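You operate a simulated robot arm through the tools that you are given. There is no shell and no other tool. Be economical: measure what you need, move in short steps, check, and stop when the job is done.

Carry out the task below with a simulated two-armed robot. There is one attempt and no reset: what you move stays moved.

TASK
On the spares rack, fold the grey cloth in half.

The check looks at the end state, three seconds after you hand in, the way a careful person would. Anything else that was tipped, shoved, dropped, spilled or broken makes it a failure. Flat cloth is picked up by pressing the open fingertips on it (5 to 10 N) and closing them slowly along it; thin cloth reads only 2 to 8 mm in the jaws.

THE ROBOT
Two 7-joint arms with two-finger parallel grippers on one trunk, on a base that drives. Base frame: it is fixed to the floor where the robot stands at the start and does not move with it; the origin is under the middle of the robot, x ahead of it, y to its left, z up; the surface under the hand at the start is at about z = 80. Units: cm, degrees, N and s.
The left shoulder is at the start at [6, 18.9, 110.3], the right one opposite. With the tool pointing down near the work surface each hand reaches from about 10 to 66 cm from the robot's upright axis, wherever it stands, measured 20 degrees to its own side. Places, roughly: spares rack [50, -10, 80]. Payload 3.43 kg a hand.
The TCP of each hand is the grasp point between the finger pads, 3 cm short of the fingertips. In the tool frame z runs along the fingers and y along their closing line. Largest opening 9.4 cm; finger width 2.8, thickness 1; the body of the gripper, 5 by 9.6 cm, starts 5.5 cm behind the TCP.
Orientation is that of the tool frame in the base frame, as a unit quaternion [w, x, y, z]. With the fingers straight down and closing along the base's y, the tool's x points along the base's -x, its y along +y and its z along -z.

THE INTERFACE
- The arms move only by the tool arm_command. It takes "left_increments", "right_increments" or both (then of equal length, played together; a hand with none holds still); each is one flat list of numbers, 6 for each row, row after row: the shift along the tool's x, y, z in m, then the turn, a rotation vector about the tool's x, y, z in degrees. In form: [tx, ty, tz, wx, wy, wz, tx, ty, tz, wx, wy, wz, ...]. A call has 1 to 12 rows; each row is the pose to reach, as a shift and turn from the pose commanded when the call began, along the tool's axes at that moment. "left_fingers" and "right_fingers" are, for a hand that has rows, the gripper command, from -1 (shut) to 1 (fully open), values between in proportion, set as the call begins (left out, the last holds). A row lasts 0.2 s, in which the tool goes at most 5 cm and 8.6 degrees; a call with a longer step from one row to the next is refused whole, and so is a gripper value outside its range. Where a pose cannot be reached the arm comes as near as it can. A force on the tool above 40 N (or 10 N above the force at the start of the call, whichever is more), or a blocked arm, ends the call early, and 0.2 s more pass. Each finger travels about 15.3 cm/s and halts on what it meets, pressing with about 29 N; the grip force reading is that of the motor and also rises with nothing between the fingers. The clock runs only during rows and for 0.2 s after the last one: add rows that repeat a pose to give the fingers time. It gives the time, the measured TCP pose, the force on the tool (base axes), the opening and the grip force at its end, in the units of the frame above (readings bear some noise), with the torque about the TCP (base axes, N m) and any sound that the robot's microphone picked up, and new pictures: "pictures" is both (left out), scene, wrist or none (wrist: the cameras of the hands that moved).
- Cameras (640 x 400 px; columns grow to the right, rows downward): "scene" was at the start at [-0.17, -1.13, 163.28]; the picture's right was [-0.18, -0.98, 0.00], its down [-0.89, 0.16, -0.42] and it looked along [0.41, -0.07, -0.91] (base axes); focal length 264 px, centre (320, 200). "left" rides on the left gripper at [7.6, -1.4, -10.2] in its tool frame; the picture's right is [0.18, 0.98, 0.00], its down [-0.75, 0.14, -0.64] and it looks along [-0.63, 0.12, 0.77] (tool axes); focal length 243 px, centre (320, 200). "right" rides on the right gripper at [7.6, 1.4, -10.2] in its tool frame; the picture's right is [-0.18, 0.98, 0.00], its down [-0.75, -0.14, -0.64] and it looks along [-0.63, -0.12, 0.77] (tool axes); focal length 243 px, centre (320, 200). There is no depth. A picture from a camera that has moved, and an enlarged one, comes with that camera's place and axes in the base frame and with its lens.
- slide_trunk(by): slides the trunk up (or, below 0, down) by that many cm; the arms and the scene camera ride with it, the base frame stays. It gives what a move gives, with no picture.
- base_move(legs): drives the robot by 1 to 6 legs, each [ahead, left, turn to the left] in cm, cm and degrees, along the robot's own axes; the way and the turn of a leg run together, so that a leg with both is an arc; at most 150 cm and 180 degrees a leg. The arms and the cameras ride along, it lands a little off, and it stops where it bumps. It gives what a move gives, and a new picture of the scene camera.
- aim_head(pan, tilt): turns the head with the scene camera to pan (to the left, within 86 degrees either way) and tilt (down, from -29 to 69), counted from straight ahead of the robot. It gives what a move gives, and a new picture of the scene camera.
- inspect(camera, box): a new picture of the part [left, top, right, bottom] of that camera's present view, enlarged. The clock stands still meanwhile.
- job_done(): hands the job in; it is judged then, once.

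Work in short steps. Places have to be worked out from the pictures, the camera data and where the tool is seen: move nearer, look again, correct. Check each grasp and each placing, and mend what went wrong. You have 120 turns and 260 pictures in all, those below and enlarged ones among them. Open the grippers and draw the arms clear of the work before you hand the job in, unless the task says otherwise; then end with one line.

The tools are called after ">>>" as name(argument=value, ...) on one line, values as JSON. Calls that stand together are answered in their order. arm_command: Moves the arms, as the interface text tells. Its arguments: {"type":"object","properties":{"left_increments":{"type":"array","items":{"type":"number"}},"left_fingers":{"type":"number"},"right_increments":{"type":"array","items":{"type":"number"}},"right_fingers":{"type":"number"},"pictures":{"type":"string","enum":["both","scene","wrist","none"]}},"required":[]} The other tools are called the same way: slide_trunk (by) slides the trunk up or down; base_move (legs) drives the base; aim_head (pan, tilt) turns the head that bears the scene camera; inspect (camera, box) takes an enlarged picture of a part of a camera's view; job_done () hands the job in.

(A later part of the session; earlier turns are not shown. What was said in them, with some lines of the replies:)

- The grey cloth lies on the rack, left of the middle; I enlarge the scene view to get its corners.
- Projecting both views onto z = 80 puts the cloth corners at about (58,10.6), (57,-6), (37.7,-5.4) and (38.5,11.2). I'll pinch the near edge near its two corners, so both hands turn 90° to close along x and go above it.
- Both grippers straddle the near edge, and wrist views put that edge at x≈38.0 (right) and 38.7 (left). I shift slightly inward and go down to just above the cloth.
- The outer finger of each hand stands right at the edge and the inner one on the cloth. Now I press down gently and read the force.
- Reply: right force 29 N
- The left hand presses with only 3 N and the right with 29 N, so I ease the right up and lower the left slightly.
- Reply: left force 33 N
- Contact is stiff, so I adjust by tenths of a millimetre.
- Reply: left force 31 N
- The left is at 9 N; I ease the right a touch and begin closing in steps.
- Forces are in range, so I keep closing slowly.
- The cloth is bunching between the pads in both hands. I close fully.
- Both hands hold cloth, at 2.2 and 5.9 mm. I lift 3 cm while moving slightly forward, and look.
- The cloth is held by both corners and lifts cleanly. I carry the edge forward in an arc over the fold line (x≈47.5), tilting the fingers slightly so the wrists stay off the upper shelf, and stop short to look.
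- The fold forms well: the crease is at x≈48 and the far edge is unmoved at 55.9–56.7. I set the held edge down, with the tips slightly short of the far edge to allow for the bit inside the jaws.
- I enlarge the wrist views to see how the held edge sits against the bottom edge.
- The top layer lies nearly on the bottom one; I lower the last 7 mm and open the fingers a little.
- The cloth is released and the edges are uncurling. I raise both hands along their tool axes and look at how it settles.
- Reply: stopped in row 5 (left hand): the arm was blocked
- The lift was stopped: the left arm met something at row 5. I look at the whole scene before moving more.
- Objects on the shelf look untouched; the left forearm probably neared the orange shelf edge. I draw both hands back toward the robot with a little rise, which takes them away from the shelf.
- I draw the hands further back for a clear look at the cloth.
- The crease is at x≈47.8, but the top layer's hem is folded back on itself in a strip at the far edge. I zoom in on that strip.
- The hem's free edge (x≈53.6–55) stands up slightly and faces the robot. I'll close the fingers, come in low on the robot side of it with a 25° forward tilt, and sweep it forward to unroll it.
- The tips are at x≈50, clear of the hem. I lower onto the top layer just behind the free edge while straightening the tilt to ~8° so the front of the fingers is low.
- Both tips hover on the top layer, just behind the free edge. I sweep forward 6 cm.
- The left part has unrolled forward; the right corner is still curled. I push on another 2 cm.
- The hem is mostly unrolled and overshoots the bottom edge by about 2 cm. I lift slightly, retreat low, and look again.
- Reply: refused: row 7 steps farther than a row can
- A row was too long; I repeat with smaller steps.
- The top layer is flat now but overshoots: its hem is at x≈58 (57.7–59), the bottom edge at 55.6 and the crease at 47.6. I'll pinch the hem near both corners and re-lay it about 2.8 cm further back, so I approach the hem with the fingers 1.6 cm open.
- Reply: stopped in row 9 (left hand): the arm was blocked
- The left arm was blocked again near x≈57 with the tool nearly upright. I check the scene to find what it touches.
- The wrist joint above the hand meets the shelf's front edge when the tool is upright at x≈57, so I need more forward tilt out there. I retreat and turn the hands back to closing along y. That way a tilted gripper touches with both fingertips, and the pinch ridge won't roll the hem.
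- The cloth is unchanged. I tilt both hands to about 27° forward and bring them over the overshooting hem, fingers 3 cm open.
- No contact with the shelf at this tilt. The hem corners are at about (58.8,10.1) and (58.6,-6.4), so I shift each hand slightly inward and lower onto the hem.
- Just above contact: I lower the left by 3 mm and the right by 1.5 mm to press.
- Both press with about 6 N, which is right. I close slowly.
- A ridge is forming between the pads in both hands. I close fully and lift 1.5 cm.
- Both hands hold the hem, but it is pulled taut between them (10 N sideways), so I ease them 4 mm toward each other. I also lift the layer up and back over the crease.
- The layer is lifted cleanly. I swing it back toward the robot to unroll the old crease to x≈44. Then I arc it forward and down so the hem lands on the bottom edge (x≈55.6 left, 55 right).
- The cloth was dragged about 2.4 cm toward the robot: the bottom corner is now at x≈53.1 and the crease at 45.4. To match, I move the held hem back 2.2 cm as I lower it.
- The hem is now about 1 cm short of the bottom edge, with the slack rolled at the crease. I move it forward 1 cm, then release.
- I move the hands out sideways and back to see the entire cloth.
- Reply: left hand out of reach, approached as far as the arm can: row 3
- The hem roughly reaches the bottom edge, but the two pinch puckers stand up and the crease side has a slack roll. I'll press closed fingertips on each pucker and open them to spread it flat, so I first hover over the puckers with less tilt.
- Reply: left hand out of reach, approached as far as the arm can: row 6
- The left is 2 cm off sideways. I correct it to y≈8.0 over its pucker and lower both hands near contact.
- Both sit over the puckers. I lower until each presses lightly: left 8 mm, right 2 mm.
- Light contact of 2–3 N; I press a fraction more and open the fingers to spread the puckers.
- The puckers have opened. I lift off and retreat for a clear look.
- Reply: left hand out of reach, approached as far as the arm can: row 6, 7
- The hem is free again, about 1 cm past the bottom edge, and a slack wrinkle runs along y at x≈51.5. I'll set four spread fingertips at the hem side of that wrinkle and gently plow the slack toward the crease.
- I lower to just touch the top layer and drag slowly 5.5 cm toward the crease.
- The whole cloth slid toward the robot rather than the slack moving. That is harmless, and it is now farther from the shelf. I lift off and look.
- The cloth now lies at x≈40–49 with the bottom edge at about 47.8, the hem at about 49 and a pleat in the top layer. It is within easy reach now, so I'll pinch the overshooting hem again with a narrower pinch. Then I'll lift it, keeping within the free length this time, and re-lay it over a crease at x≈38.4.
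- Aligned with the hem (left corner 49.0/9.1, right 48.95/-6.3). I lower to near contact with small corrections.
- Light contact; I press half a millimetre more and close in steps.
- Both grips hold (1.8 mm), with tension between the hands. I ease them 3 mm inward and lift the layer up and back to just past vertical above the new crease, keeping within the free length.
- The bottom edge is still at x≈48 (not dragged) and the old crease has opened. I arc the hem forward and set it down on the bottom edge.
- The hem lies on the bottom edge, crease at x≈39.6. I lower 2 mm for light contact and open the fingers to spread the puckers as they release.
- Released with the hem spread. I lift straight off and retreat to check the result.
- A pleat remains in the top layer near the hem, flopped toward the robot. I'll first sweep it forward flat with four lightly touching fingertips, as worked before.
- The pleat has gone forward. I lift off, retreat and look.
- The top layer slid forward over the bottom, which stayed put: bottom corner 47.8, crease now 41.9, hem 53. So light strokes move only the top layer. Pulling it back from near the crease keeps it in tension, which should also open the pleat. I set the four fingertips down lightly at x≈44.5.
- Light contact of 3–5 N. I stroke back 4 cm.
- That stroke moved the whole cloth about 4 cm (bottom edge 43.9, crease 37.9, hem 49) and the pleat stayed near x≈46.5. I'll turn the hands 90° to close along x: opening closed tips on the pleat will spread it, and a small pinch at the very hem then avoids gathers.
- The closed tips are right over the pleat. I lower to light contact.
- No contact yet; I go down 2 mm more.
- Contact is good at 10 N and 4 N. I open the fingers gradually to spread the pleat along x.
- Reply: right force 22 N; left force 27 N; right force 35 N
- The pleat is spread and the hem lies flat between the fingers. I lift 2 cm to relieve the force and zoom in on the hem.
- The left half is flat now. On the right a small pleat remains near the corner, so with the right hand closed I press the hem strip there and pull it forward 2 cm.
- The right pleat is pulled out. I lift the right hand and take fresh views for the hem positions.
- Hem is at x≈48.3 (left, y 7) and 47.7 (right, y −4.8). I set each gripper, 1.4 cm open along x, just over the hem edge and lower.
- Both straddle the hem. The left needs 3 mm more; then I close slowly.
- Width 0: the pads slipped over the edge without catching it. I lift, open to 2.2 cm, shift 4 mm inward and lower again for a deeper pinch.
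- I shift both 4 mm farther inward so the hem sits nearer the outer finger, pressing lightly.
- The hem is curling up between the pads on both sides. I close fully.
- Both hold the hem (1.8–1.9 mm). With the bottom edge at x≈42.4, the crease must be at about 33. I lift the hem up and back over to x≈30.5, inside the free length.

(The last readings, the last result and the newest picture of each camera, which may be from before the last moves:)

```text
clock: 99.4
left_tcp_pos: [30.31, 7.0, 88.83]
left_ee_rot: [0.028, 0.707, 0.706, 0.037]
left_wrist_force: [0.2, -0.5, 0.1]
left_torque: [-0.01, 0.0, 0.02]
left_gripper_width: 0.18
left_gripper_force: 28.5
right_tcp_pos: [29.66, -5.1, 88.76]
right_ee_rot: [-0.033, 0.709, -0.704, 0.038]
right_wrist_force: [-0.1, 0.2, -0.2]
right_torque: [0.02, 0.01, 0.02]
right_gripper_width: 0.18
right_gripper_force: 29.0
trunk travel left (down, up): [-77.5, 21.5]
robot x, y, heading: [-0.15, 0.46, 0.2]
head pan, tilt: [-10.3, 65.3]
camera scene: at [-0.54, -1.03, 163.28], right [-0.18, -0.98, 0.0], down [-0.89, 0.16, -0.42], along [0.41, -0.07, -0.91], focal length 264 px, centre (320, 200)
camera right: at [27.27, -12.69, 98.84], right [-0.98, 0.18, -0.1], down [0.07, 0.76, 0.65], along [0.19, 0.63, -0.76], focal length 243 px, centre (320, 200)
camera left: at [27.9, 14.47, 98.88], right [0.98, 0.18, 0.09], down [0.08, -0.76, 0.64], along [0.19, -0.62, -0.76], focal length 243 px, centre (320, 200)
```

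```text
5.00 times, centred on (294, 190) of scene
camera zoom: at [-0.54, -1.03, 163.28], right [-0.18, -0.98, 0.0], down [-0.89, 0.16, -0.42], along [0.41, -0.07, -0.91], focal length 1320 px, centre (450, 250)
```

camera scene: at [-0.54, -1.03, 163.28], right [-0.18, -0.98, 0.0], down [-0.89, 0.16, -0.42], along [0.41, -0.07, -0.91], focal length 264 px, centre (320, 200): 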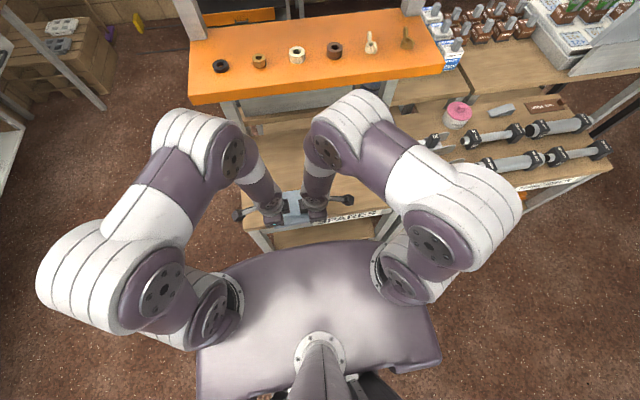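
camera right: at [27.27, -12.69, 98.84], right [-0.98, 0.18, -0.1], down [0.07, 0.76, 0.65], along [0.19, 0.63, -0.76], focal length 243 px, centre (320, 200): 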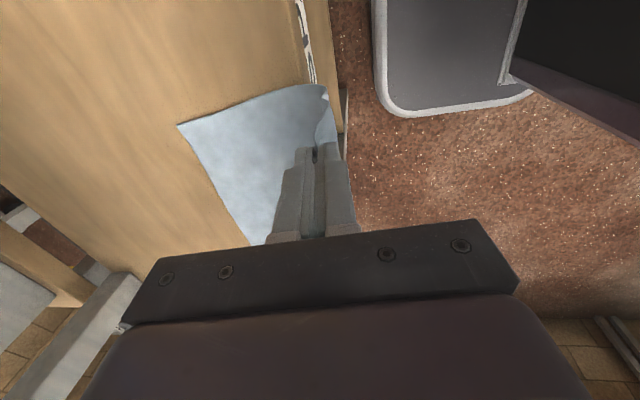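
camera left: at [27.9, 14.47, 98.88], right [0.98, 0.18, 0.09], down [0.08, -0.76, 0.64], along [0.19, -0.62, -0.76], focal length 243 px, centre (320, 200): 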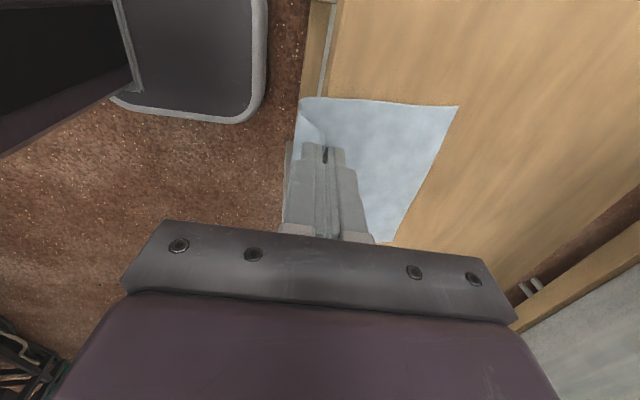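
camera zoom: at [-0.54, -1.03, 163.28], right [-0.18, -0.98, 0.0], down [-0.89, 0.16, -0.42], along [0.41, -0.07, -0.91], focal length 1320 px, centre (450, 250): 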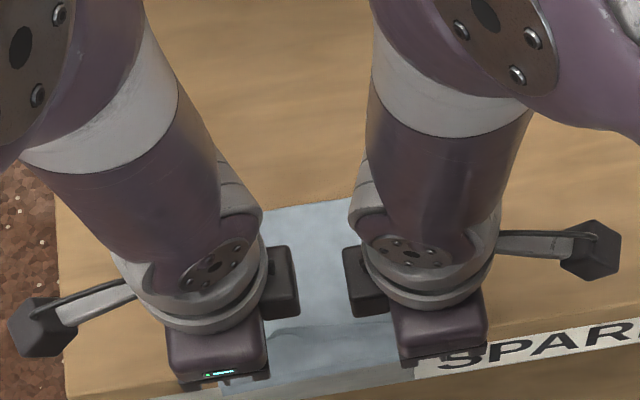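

The cloth is now almost fully open and flat, with bottom edge corners at (42.0,10.0) and (42.65,−6.65). I fold the hem forward in an arc of about 8 cm radius onto that edge.

>>> arm_command(left_increments=[0, 0.0163, -0.0135, 0, 0, 0, 0, 0.029, -0.0155, 0, 0, 0, 0.001, 0.0417, -0.0161, 0, 0, 0, 0.001, 0.0536, -0.009, 0, 0, 0, 0.002, 0.0654, -0.0019, 0, 0, 0, 0.002, 0.0749, 0.01, 0, 0, 0, 0.003, 0.0843, 0.022, 0, 0, 0, 0.003, 0.0951, 0.0451, 0, 0, 0, 0.003, 0.0991, 0.0615, 0, 0, 0, 0.003, 0.0991, 0.0615, 0, 0, 0], right_increments=[0, -0.0174, -0.0133, 0, 0, 0, 0, -0.0311, -0.0152, 0, 0, 0, -0.001, -0.0448, -0.0156, 0, 0, 0, -0.001, -0.0581, -0.0083, 0, 0, 0, -0.002, -0.0714, -0.0009, 0, 0, 0, -0.002, -0.0823, 0.0112, 0, 0, 0, -0.003, -0.0931, 0.0234, 0, 0, 0, -0.003, -0.1059, 0.0468, 0, 0, 0, -0.003, -0.1112, 0.0634, 0, 0, 0, -0.003, -0.1112, 0.0634, 0, 0, 0], pictures="none")

>>> inspect(camera="left", box=[120, 50, 440, 250])

>>> inspect(camera="right", box=[200, 50, 520, 250])

```text
clock: 101.6
left_tcp_pos: [40.95, 7.36, 83.58]
left_ee_rot: [0.029, 0.706, 0.706, 0.037]
left_wrist_force: [-0.3, -0.1, 0.3]
left_torque: [-0.02, 0.0, 0.01]
left_gripper_width: 0.15
left_gripper_force: 28.8
right_tcp_pos: [41.46, -4.79, 83.45]
right_ee_rot: [-0.033, 0.708, -0.704, 0.037]
right_wrist_force: [0.1, -0.9, -0.2]
right_torque: [0.0, -0.02, -0.05]
right_gripper_width: 0.16
right_gripper_force: 29.0
trunk travel left (down, up): [-77.5, 21.5]
robot x, y, heading: [-0.17, 0.32, 0.3]
head pan, tilt: [-10.3, 65.3]
```

```text
2.00 times, centred on (280, 150) of left
camera zoom: at [38.48, 14.84, 93.56], right [0.98, 0.18, 0.09], down [0.08, -0.76, 0.64], along [0.19, -0.62, -0.76], focal length 485 px, centre (400, 300)
```

zoom: 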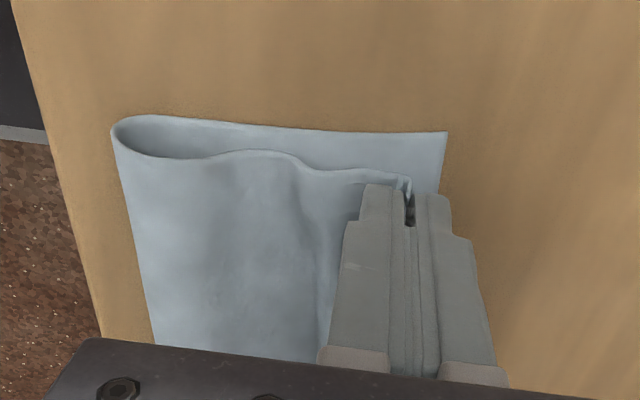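

```text
2.00 times, centred on (360, 150) of right
camera zoom: at [38.95, -12.39, 93.5], right [-0.98, 0.18, -0.1], down [0.07, 0.76, 0.65], along [0.19, 0.63, -0.76], focal length 485 px, centre (240, 300)
```

zoom: 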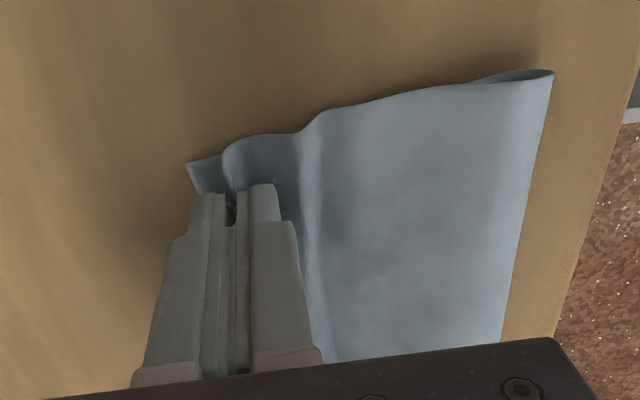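

Very good: crease at x≈33, hem over the bottom edge at about 42. So that the 1 cm of hem in the jaws falls forward, I tilt the hands backward about the fingertips (wrists toward +x, still far from the shelf) before opening.

>>> arm_command(left_increments=[0, 0.0036, 0, 7, 0, 0, 0, 0.0071, 0, 14, 0, 0, 0, 0.0107, 0, 21, 0, 0, 0, 0.0142, 0.0005, 28, 0, 0, 0, 0.0178, 0.0006, 35, 0, 0, 0, 0.0178, 0.0006, 35, 0, 0], right_increments=[0, -0.0036, 0, -7, 0, 0, 0, -0.0071, 0, -14, 0, 0, 0, -0.0107, 0, -21, 0, 0, 0, -0.0142, 0.0005, -28, 0, 0, 0, -0.0178, 0.0007, -35, 0, 0, 0, -0.0178, 0.0007, -35, 0, 0], pictures="wrist")

```text
clock: 103.0
left_tcp_pos: [40.72, 7.8, 83.61]
left_ee_rot: [-0.186, 0.682, 0.685, -0.176]
left_wrist_force: [0.4, -7.9, -0.2]
left_torque: [-0.22, -0.06, 0.09]
left_gripper_width: 0.17
left_gripper_force: 28.8
left hand out of reach, approached as far as the arm can: row 5, 6
right_tcp_pos: [40.72, -5.33, 83.39]
right_ee_rot: [0.18, 0.686, -0.683, -0.176]
right_wrist_force: [1.9, 10.4, 14.2]
right_torque: [0.34, 0.01, -0.15]
right_gripper_width: 0.18
right_gripper_force: 29.3
right hand out of reach, approached as far as the arm can: row 5, 6
trunk travel left (down, up): [-77.5, 21.5]
robot x, y, heading: [-0.04, -0.12, 0.2]
head pan, tilt: [-10.3, 65.3]
camera right: at [44.55, -12.92, 92.99], right [-0.86, 0.18, 0.48], down [0.43, 0.76, 0.49], along [-0.27, 0.63, -0.73], focal length 243 px, centre (320, 200)
camera left: at [44.54, 15.26, 93.07], right [0.85, 0.19, -0.48], down [0.44, -0.76, 0.48], along [-0.28, -0.62, -0.73], focal length 243 px, centre (320, 200)
```

right: 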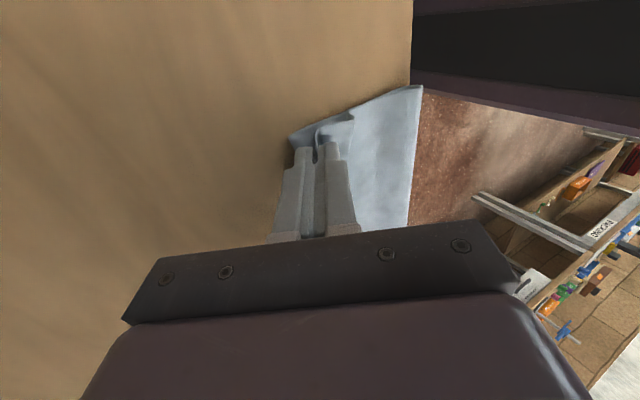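
left: 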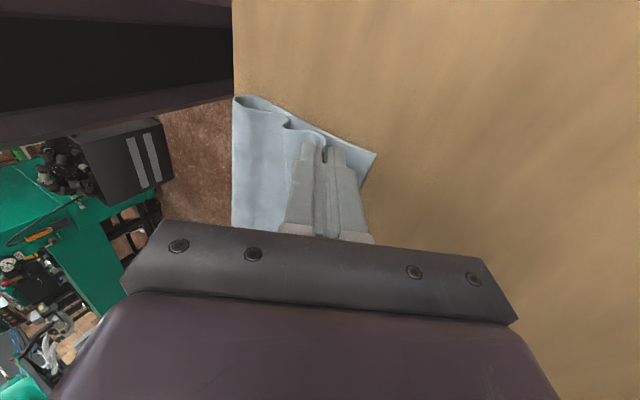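

That tilt is beyond reach and drew the tips back 2 cm. I reduce it to about −15° and bring the tips back over the edge.

>>> arm_command(left_increments=[0, -0.0035, -0.003, -7.5, 0, 0, 0, -0.0075, 0.002, -15, 0, 0, 0, -0.0075, 0.002, -15, 0, 0], right_increments=[0, 0.0035, -0.003, 7.5, 0, 0, 0, 0.0075, 0.002, 15, 0, 0, 0, 0.0075, 0.002, 15, 0, 0], pictures="none")

>>> inspect(camera="left", box=[160, 50, 480, 250])

>>> inspect(camera="right", box=[200, 50, 520, 250])

```text
clock: 103.8
left_tcp_pos: [40.0, 7.64, 83.42]
left_ee_rot: [-0.096, 0.701, 0.701, -0.085]
left_wrist_force: [0.3, -3.8, -0.6]
left_torque: [-0.11, 0.04, 0.09]
left_gripper_width: 0.17
left_gripper_force: 29.2
right_tcp_pos: [40.03, -5.36, 83.54]
right_ee_rot: [0.091, 0.703, -0.7, -0.085]
right_wrist_force: [0.8, 4.2, 4.1]
right_torque: [0.13, 0.11, -0.06]
right_gripper_width: 0.15
right_gripper_force: 28.7
trunk travel left (down, up): [-77.5, 21.5]
robot x, y, heading: [-0.22, 0.28, 0.1]
head pan, tilt: [-10.3, 65.3]
```

```text
2.00 times, centred on (320, 150) of left
camera zoom: at [41.28, 15.18, 93.86], right [0.95, 0.19, -0.25], down [0.3, -0.76, 0.58], along [-0.08, -0.62, -0.78], focal length 485 px, centre (320, 300)
```

zoom: 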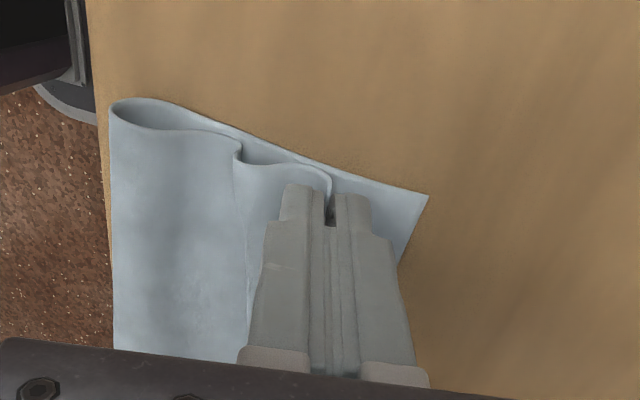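

```text
2.00 times, centred on (360, 150) of right
camera zoom: at [41.15, -12.98, 93.73], right [-0.95, 0.18, 0.24], down [0.29, 0.76, 0.58], along [-0.08, 0.63, -0.78], focal length 485 px, centre (240, 300)
```

zoom: 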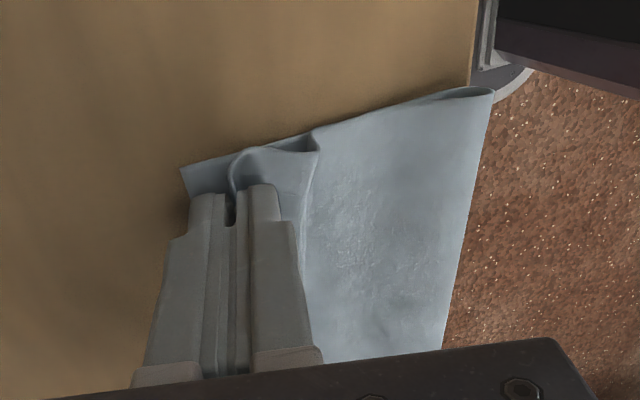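

The tips are at x≈39.2; I move the hem forward again, 2.0 cm left and 2.4 cm right, which also stretches the buckled pleat.

>>> arm_command(left_increments=[-0.001, 0.006, -0.005, 0, 0, 0, -0.002, 0.0125, -0.007, 0, 0, 0, -0.002, 0.0185, -0.0081, 0, 0, 0, -0.002, 0.0185, -0.0065, 0, 0, 0, -0.002, 0.0185, -0.0065, 0, 0, 0], right_increments=[-0.001, -0.007, -0.005, 0, 0, 0, -0.003, -0.0145, -0.008, 0, 0, 0, -0.004, -0.0224, -0.0091, 0, 0, 0, -0.004, -0.0224, -0.0075, 0, 0, 0, -0.004, -0.0224, -0.0075, 0, 0, 0], pictures="none")

>>> inspect(camera="left", box=[160, 50, 480, 250])

>>> inspect(camera="right", box=[200, 50, 520, 250])

```text
clock: 105.0
left_tcp_pos: [42.13, 7.49, 83.66]
left_ee_rot: [-0.095, 0.7, 0.702, -0.085]
left_wrist_force: [-0.1, -0.5, 0.0]
left_torque: [-0.01, 0.02, 0.02]
left_gripper_width: 0.19
left_gripper_force: 29.0
right_tcp_pos: [42.37, -4.92, 83.45]
right_ee_rot: [0.091, 0.703, -0.7, -0.085]
right_wrist_force: [-0.3, 0.3, 0.3]
right_torque: [0.01, 0.0, 0.04]
right_gripper_width: 0.16
right_gripper_force: 29.2
trunk travel left (down, up): [-77.5, 21.5]
robot x, y, heading: [-0.58, 0.31, 0.1]
head pan, tilt: [-10.3, 65.3]
```

```text
2.00 times, centred on (320, 150) of left
camera zoom: at [43.16, 14.98, 94.09], right [0.95, 0.19, -0.25], down [0.3, -0.76, 0.58], along [-0.08, -0.62, -0.78], focal length 485 px, centre (320, 300)
```

zoom: 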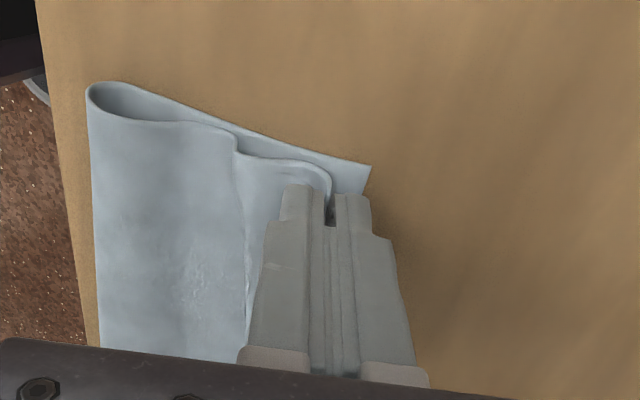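

```text
2.00 times, centred on (360, 150) of right
camera zoom: at [43.51, -12.5, 93.85], right [-0.95, 0.18, 0.24], down [0.29, 0.76, 0.58], along [-0.08, 0.63, -0.78], focal length 485 px, centre (240, 300)
```

zoom: 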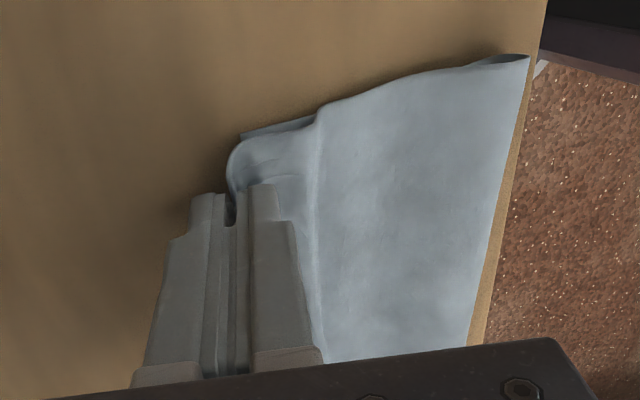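

Well aligned: left tip 41.35 vs bottom edge 42.3. I open the fingers and retract along the tool axis (up and forward), so the hem falls forward.

>>> arm_command(left_increments=[0, 0, 0, 0, 0, 0, 0, 0, 0, 0, 0, 0], right_increments=[0, 0, 0, 0, 0, 0, 0, 0, 0, 0, 0, 0], left_fingers=-0.75, right_fingers=-0.75, pictures="none")

>>> arm_command(left_increments=[0, 0, -0.006, 0, 0, 0, 0, 0.003, -0.015, 0, 0, 0, 0, 0.006, -0.03, 0, 0, 0, 0, 0.006, -0.05, 0, 0, 0, 0, 0.006, -0.07, 0, 0, 0, 0, 0.006, -0.07, 0, 0, 0], right_increments=[0, 0, -0.006, 0, 0, 0, 0, -0.003, -0.015, 0, 0, 0, 0, -0.006, -0.03, 0, 0, 0, 0, -0.006, -0.05, 0, 0, 0, 0, -0.006, -0.07, 0, 0, 0, 0, -0.006, -0.07, 0, 0, 0], pictures="none")

>>> inspect(camera="left", box=[80, 40, 400, 240])

>>> inspect(camera="right", box=[240, 40, 560, 240])

```text
clock: 105.6
left_tcp_pos: [41.97, 7.54, 83.91]
left_ee_rot: [-0.096, 0.701, 0.702, -0.085]
left_wrist_force: [0.9, 0.3, 0.1]
left_torque: [-0.03, -0.01, 0.01]
left_gripper_width: 1.18
left_gripper_force: 0.0
right_tcp_pos: [42.38, -4.85, 83.47]
right_ee_rot: [0.091, 0.703, -0.7, -0.085]
right_wrist_force: [-0.3, 0.6, 0.4]
right_torque: [0.01, -0.02, -0.01]
right_gripper_width: 1.16
right_gripper_force: 0.0
trunk travel left (down, up): [-77.5, 21.5]
robot x, y, heading: [-0.13, -0.01, 0.1]
head pan, tilt: [-10.3, 65.3]
```

```text
clock: 107.0
left_tcp_pos: [42.49, 7.66, 89.56]
left_ee_rot: [-0.108, 0.699, 0.701, -0.092]
left_wrist_force: [0.4, 0.0, 1.1]
left_torque: [0.0, 0.03, -0.04]
left_gripper_width: 1.2
left_gripper_force: 0.1
right_tcp_pos: [42.93, -5.22, 89.53]
right_ee_rot: [0.1, 0.702, -0.699, -0.089]
right_wrist_force: [0.8, -0.2, -0.2]
right_torque: [-0.01, -0.01, 0.0]
right_gripper_width: 1.18
right_gripper_force: 0.0
trunk travel left (down, up): [-77.5, 21.5]
robot x, y, heading: [-0.39, 0.02, 0.2]
head pan, tilt: [-10.3, 65.3]
```

```text
2.00 times, centred on (240, 140) of left
camera zoom: at [43.93, 15.08, 99.88], right [0.94, 0.19, -0.27], down [0.31, -0.77, 0.56], along [-0.1, -0.61, -0.78], focal length 485 px, centre (480, 320)
```

zoom: 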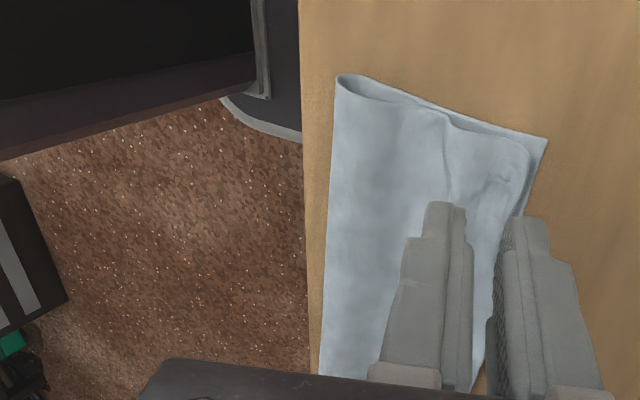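

```text
2.00 times, centred on (400, 140) of right
camera zoom: at [44.31, -12.55, 99.85], right [-0.95, 0.18, 0.26], down [0.3, 0.76, 0.57], along [-0.09, 0.62, -0.78], focal length 485 px, centre (160, 320)
```

zoom: 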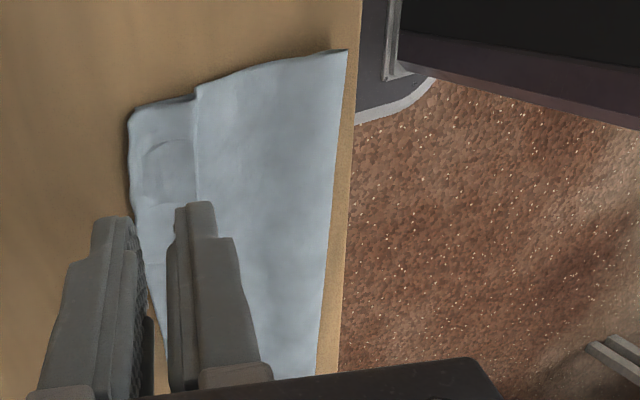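

The hem has fallen flat. I move the hands aside to see it all from above.

>>> arm_command(left_increments=[0, 0, -0.03, 0, 0, 0, 0.03, 0, -0.05, -5, 0, 0, 0.06, 0, -0.06, -10, 0, 0, 0.09, 0, -0.06, -15, 0, 0, 0.11, 0, -0.06, -15, 0, 0, 0.11, 0, -0.06, -15, 0, 0], right_increments=[0, 0, -0.03, 0, 0, 0, 0.03, 0, -0.05, 5, 0, 0, 0.06, 0, -0.06, 10, 0, 0, 0.09, 0, -0.06, 15, 0, 0, 0.11, 0, -0.06, 15, 0, 0, 0.11, 0, -0.06, 15, 0, 0], pictures="none")

>>> inspect(camera="scene", box=[250, 170, 330, 220])

>>> inspect(camera="left", box=[160, 0, 480, 200])

>>> inspect(camera="right", box=[160, 0, 480, 200])

```text
clock: 107.6
left_tcp_pos: [40.96, 10.35, 93.41]
left_ee_rot: [-0.102, 0.704, 0.699, -0.078]
left_wrist_force: [0.8, -0.1, -0.3]
left_torque: [0.02, 0.02, 0.03]
left_gripper_width: 1.2
left_gripper_force: 0.0
right_tcp_pos: [41.38, -7.71, 93.31]
right_ee_rot: [0.096, 0.707, -0.697, -0.075]
right_wrist_force: [0.1, -0.6, -0.2]
right_torque: [0.0, 0.01, -0.05]
right_gripper_width: 1.17
right_gripper_force: 0.0
trunk travel left (down, up): [-77.5, 21.5]
robot x, y, heading: [-0.89, 0.44, 0.1]
head pan, tilt: [-10.3, 65.3]
stopped in row 3 (left hand): the force on the tool passed its limit at 73 N (the readings are from after the stop); the commanded pose is now the measured one
```

```text
8.00 times, centred on (290, 195) of scene
camera zoom: at [-3.08, -0.96, 163.54], right [-0.18, -0.98, 0.0], down [-0.89, 0.16, -0.43], along [0.42, -0.07, -0.9], focal length 2112 px, centre (560, 240)
```

zoom: 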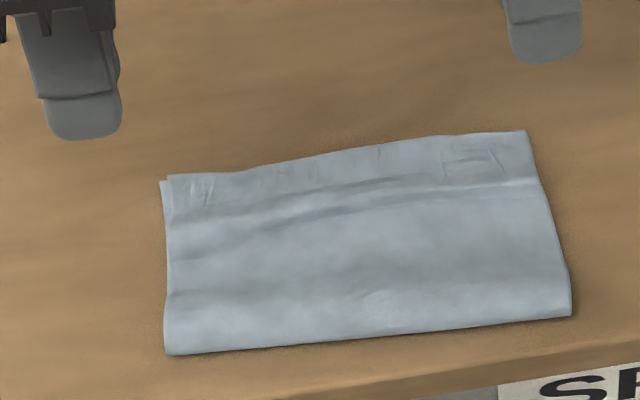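

```text
2.00 times, centred on (320, 100) of left
camera zoom: at [42.28, 17.58, 103.87], right [0.95, 0.18, -0.24], down [0.29, -0.78, 0.56], along [-0.09, -0.61, -0.79], focal length 485 px, centre (320, 400)
```

zoom: 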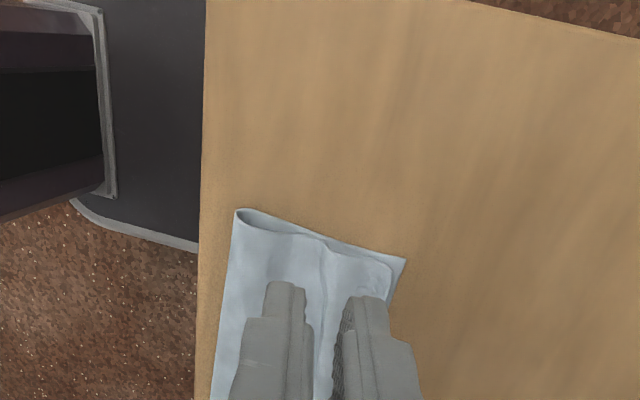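

```text
2.00 times, centred on (320, 100) of right
camera zoom: at [42.55, -15.08, 103.79], right [-0.96, 0.17, 0.23], down [0.28, 0.78, 0.57], along [-0.08, 0.61, -0.79], focal length 485 px, centre (320, 400)
```

zoom: 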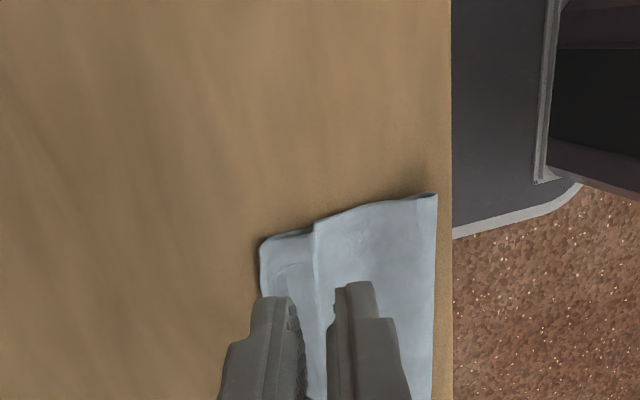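

The fold is now neat, with the edges coinciding. But the left arm bumped something on rising (73 N), so I check the shelf and scene.

>>> inspect(camera="scene", box=[120, 0, 440, 200])

```text
2.00 times, centred on (280, 100) of scene
camera zoom: at [-3.08, -0.96, 163.54], right [-0.18, -0.98, 0.0], down [-0.89, 0.16, -0.43], along [0.42, -0.07, -0.9], focal length 528 px, centre (400, 400)
```

zoom: 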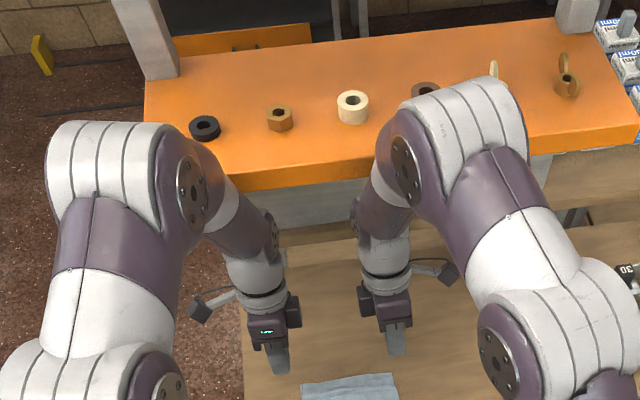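

All shelf items stand as before; the forearm only touched the shelf front. I draw the hands straight back toward the robot while tilting them forward again, away from the shelf.

>>> arm_command(left_increments=[0, -0.0193, 0.005, 0, 0, 0, 0, -0.0387, 0.01, -4, 0, 0, 0, -0.058, 0.015, -8, 0, 0, 0.01, -0.077, 0.02, -12, 0, 0, 0.03, -0.085, 0.0, -15, 0, 0, 0.05, -0.085, -0.02, -15, 0, 0, 0.05, -0.085, -0.02, -15, 0, 0], right_increments=[0, 0.0193, 0.005, 0, 0, 0, 0, 0.0387, 0.01, 4, 0, 0, 0, 0.058, 0.015, 8, 0, 0, 0.01, 0.077, 0.02, 12, 0, 0, 0.03, 0.085, 0.0, 15, 0, 0, 0.05, 0.085, -0.02, 15, 0, 0, 0.05, 0.085, -0.02, 15, 0, 0], left_fingers=0.5, right_fingers=0.5, pictures="scene")

```text
clock: 109.2
left_tcp_pos: [35.41, 14.86, 97.22]
left_ee_rot: [-0.005, 0.712, 0.702, 0.015]
left_wrist_force: [0.7, 0.3, -0.3]
left_torque: [0.01, -0.03, 0.02]
left_gripper_width: 7.07
left_gripper_force: 0.1
right_tcp_pos: [35.76, -12.78, 96.81]
right_ee_rot: [-0.001, 0.714, -0.7, 0.017]
right_wrist_force: [1.5, 0.6, 0.6]
right_torque: [0.0, -0.01, 0.0]
right_gripper_width: 7.07
right_gripper_force: 0.1
trunk travel left (down, up): [-77.5, 21.5]
robot x, y, heading: [-0.74, -0.12, 0.3]
head pan, tilt: [-10.3, 65.3]
camera scene: at [-0.68, -1.04, 163.28], right [-0.18, -0.98, 0.0], down [-0.89, 0.16, -0.42], along [0.41, -0.07, -0.91], focal length 264 px, centre (320, 200)
```

scene: 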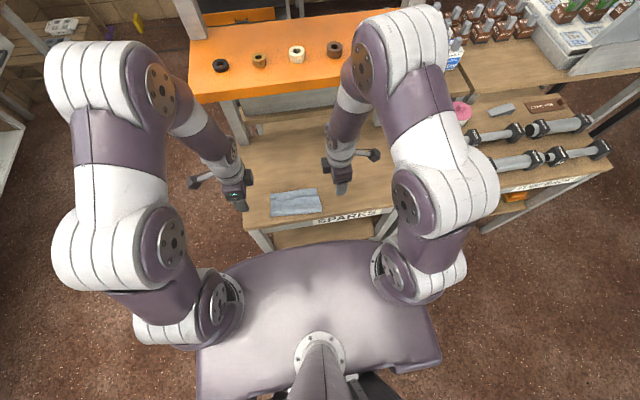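

Clear now. I check the cloth and the scene once more in close-up.

>>> inspect(camera="scene", box=[256, 178, 336, 228])

>>> inspect(camera="left", box=[160, 0, 480, 200])

>>> inspect(camera="right", box=[160, 0, 480, 200])

```text
8.00 times, centred on (296, 203) of scene
camera zoom: at [-0.68, -1.04, 163.28], right [-0.18, -0.98, 0.0], down [-0.89, 0.16, -0.42], along [0.41, -0.07, -0.91], focal length 2112 px, centre (512, 176)
```

zoom: 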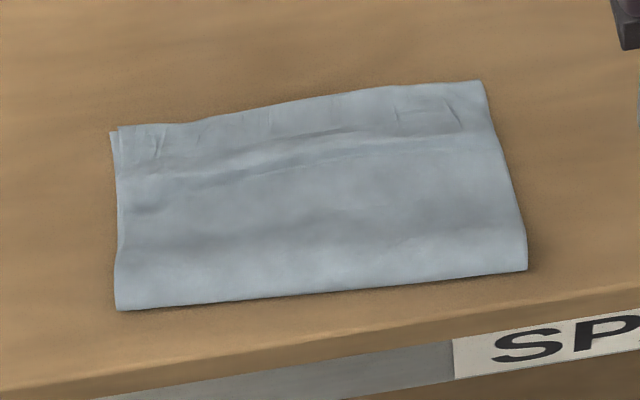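

```text
2.00 times, centred on (320, 100) of left
camera zoom: at [33.92, 22.14, 107.59], right [0.99, 0.17, 0.02], down [0.12, -0.77, 0.62], along [0.12, -0.61, -0.78], focal length 485 px, centre (320, 400)
```

zoom: 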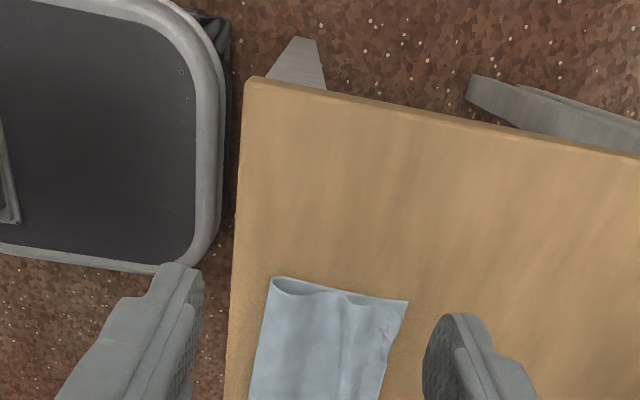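

```text
2.00 times, centred on (320, 100) of right
camera zoom: at [34.23, -20.14, 107.28], right [-0.99, 0.17, -0.03], down [0.11, 0.77, 0.63], along [0.13, 0.62, -0.78], focal length 485 px, centre (320, 400)
```

zoom: 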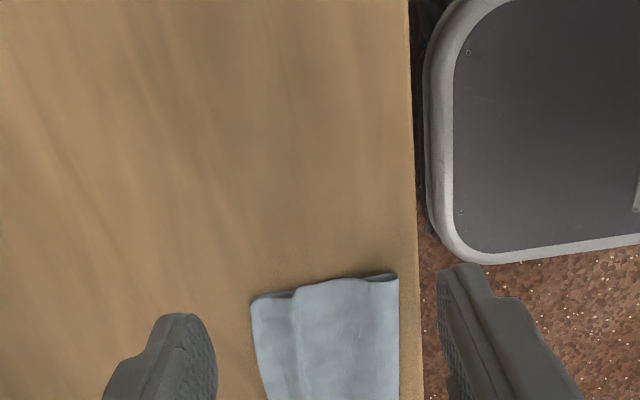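

The cloth lies folded in half with its edges matching. It is fully on the rack, the hands are open and clear, and everything else I can see is in place. I hand in.

>>> job_done()

```text
The job is handed in.
```

The grey cloth is folded in half on the spares rack with its edges matching, a faint wrinkle across the top layer, and it sits about 10 cm nearer the front than at the start. The left arm bumped what was probably the orange shelf's front edge three times; everything I could see afterwards looked in place, though the right arm hid the two right-hand items in the last view.
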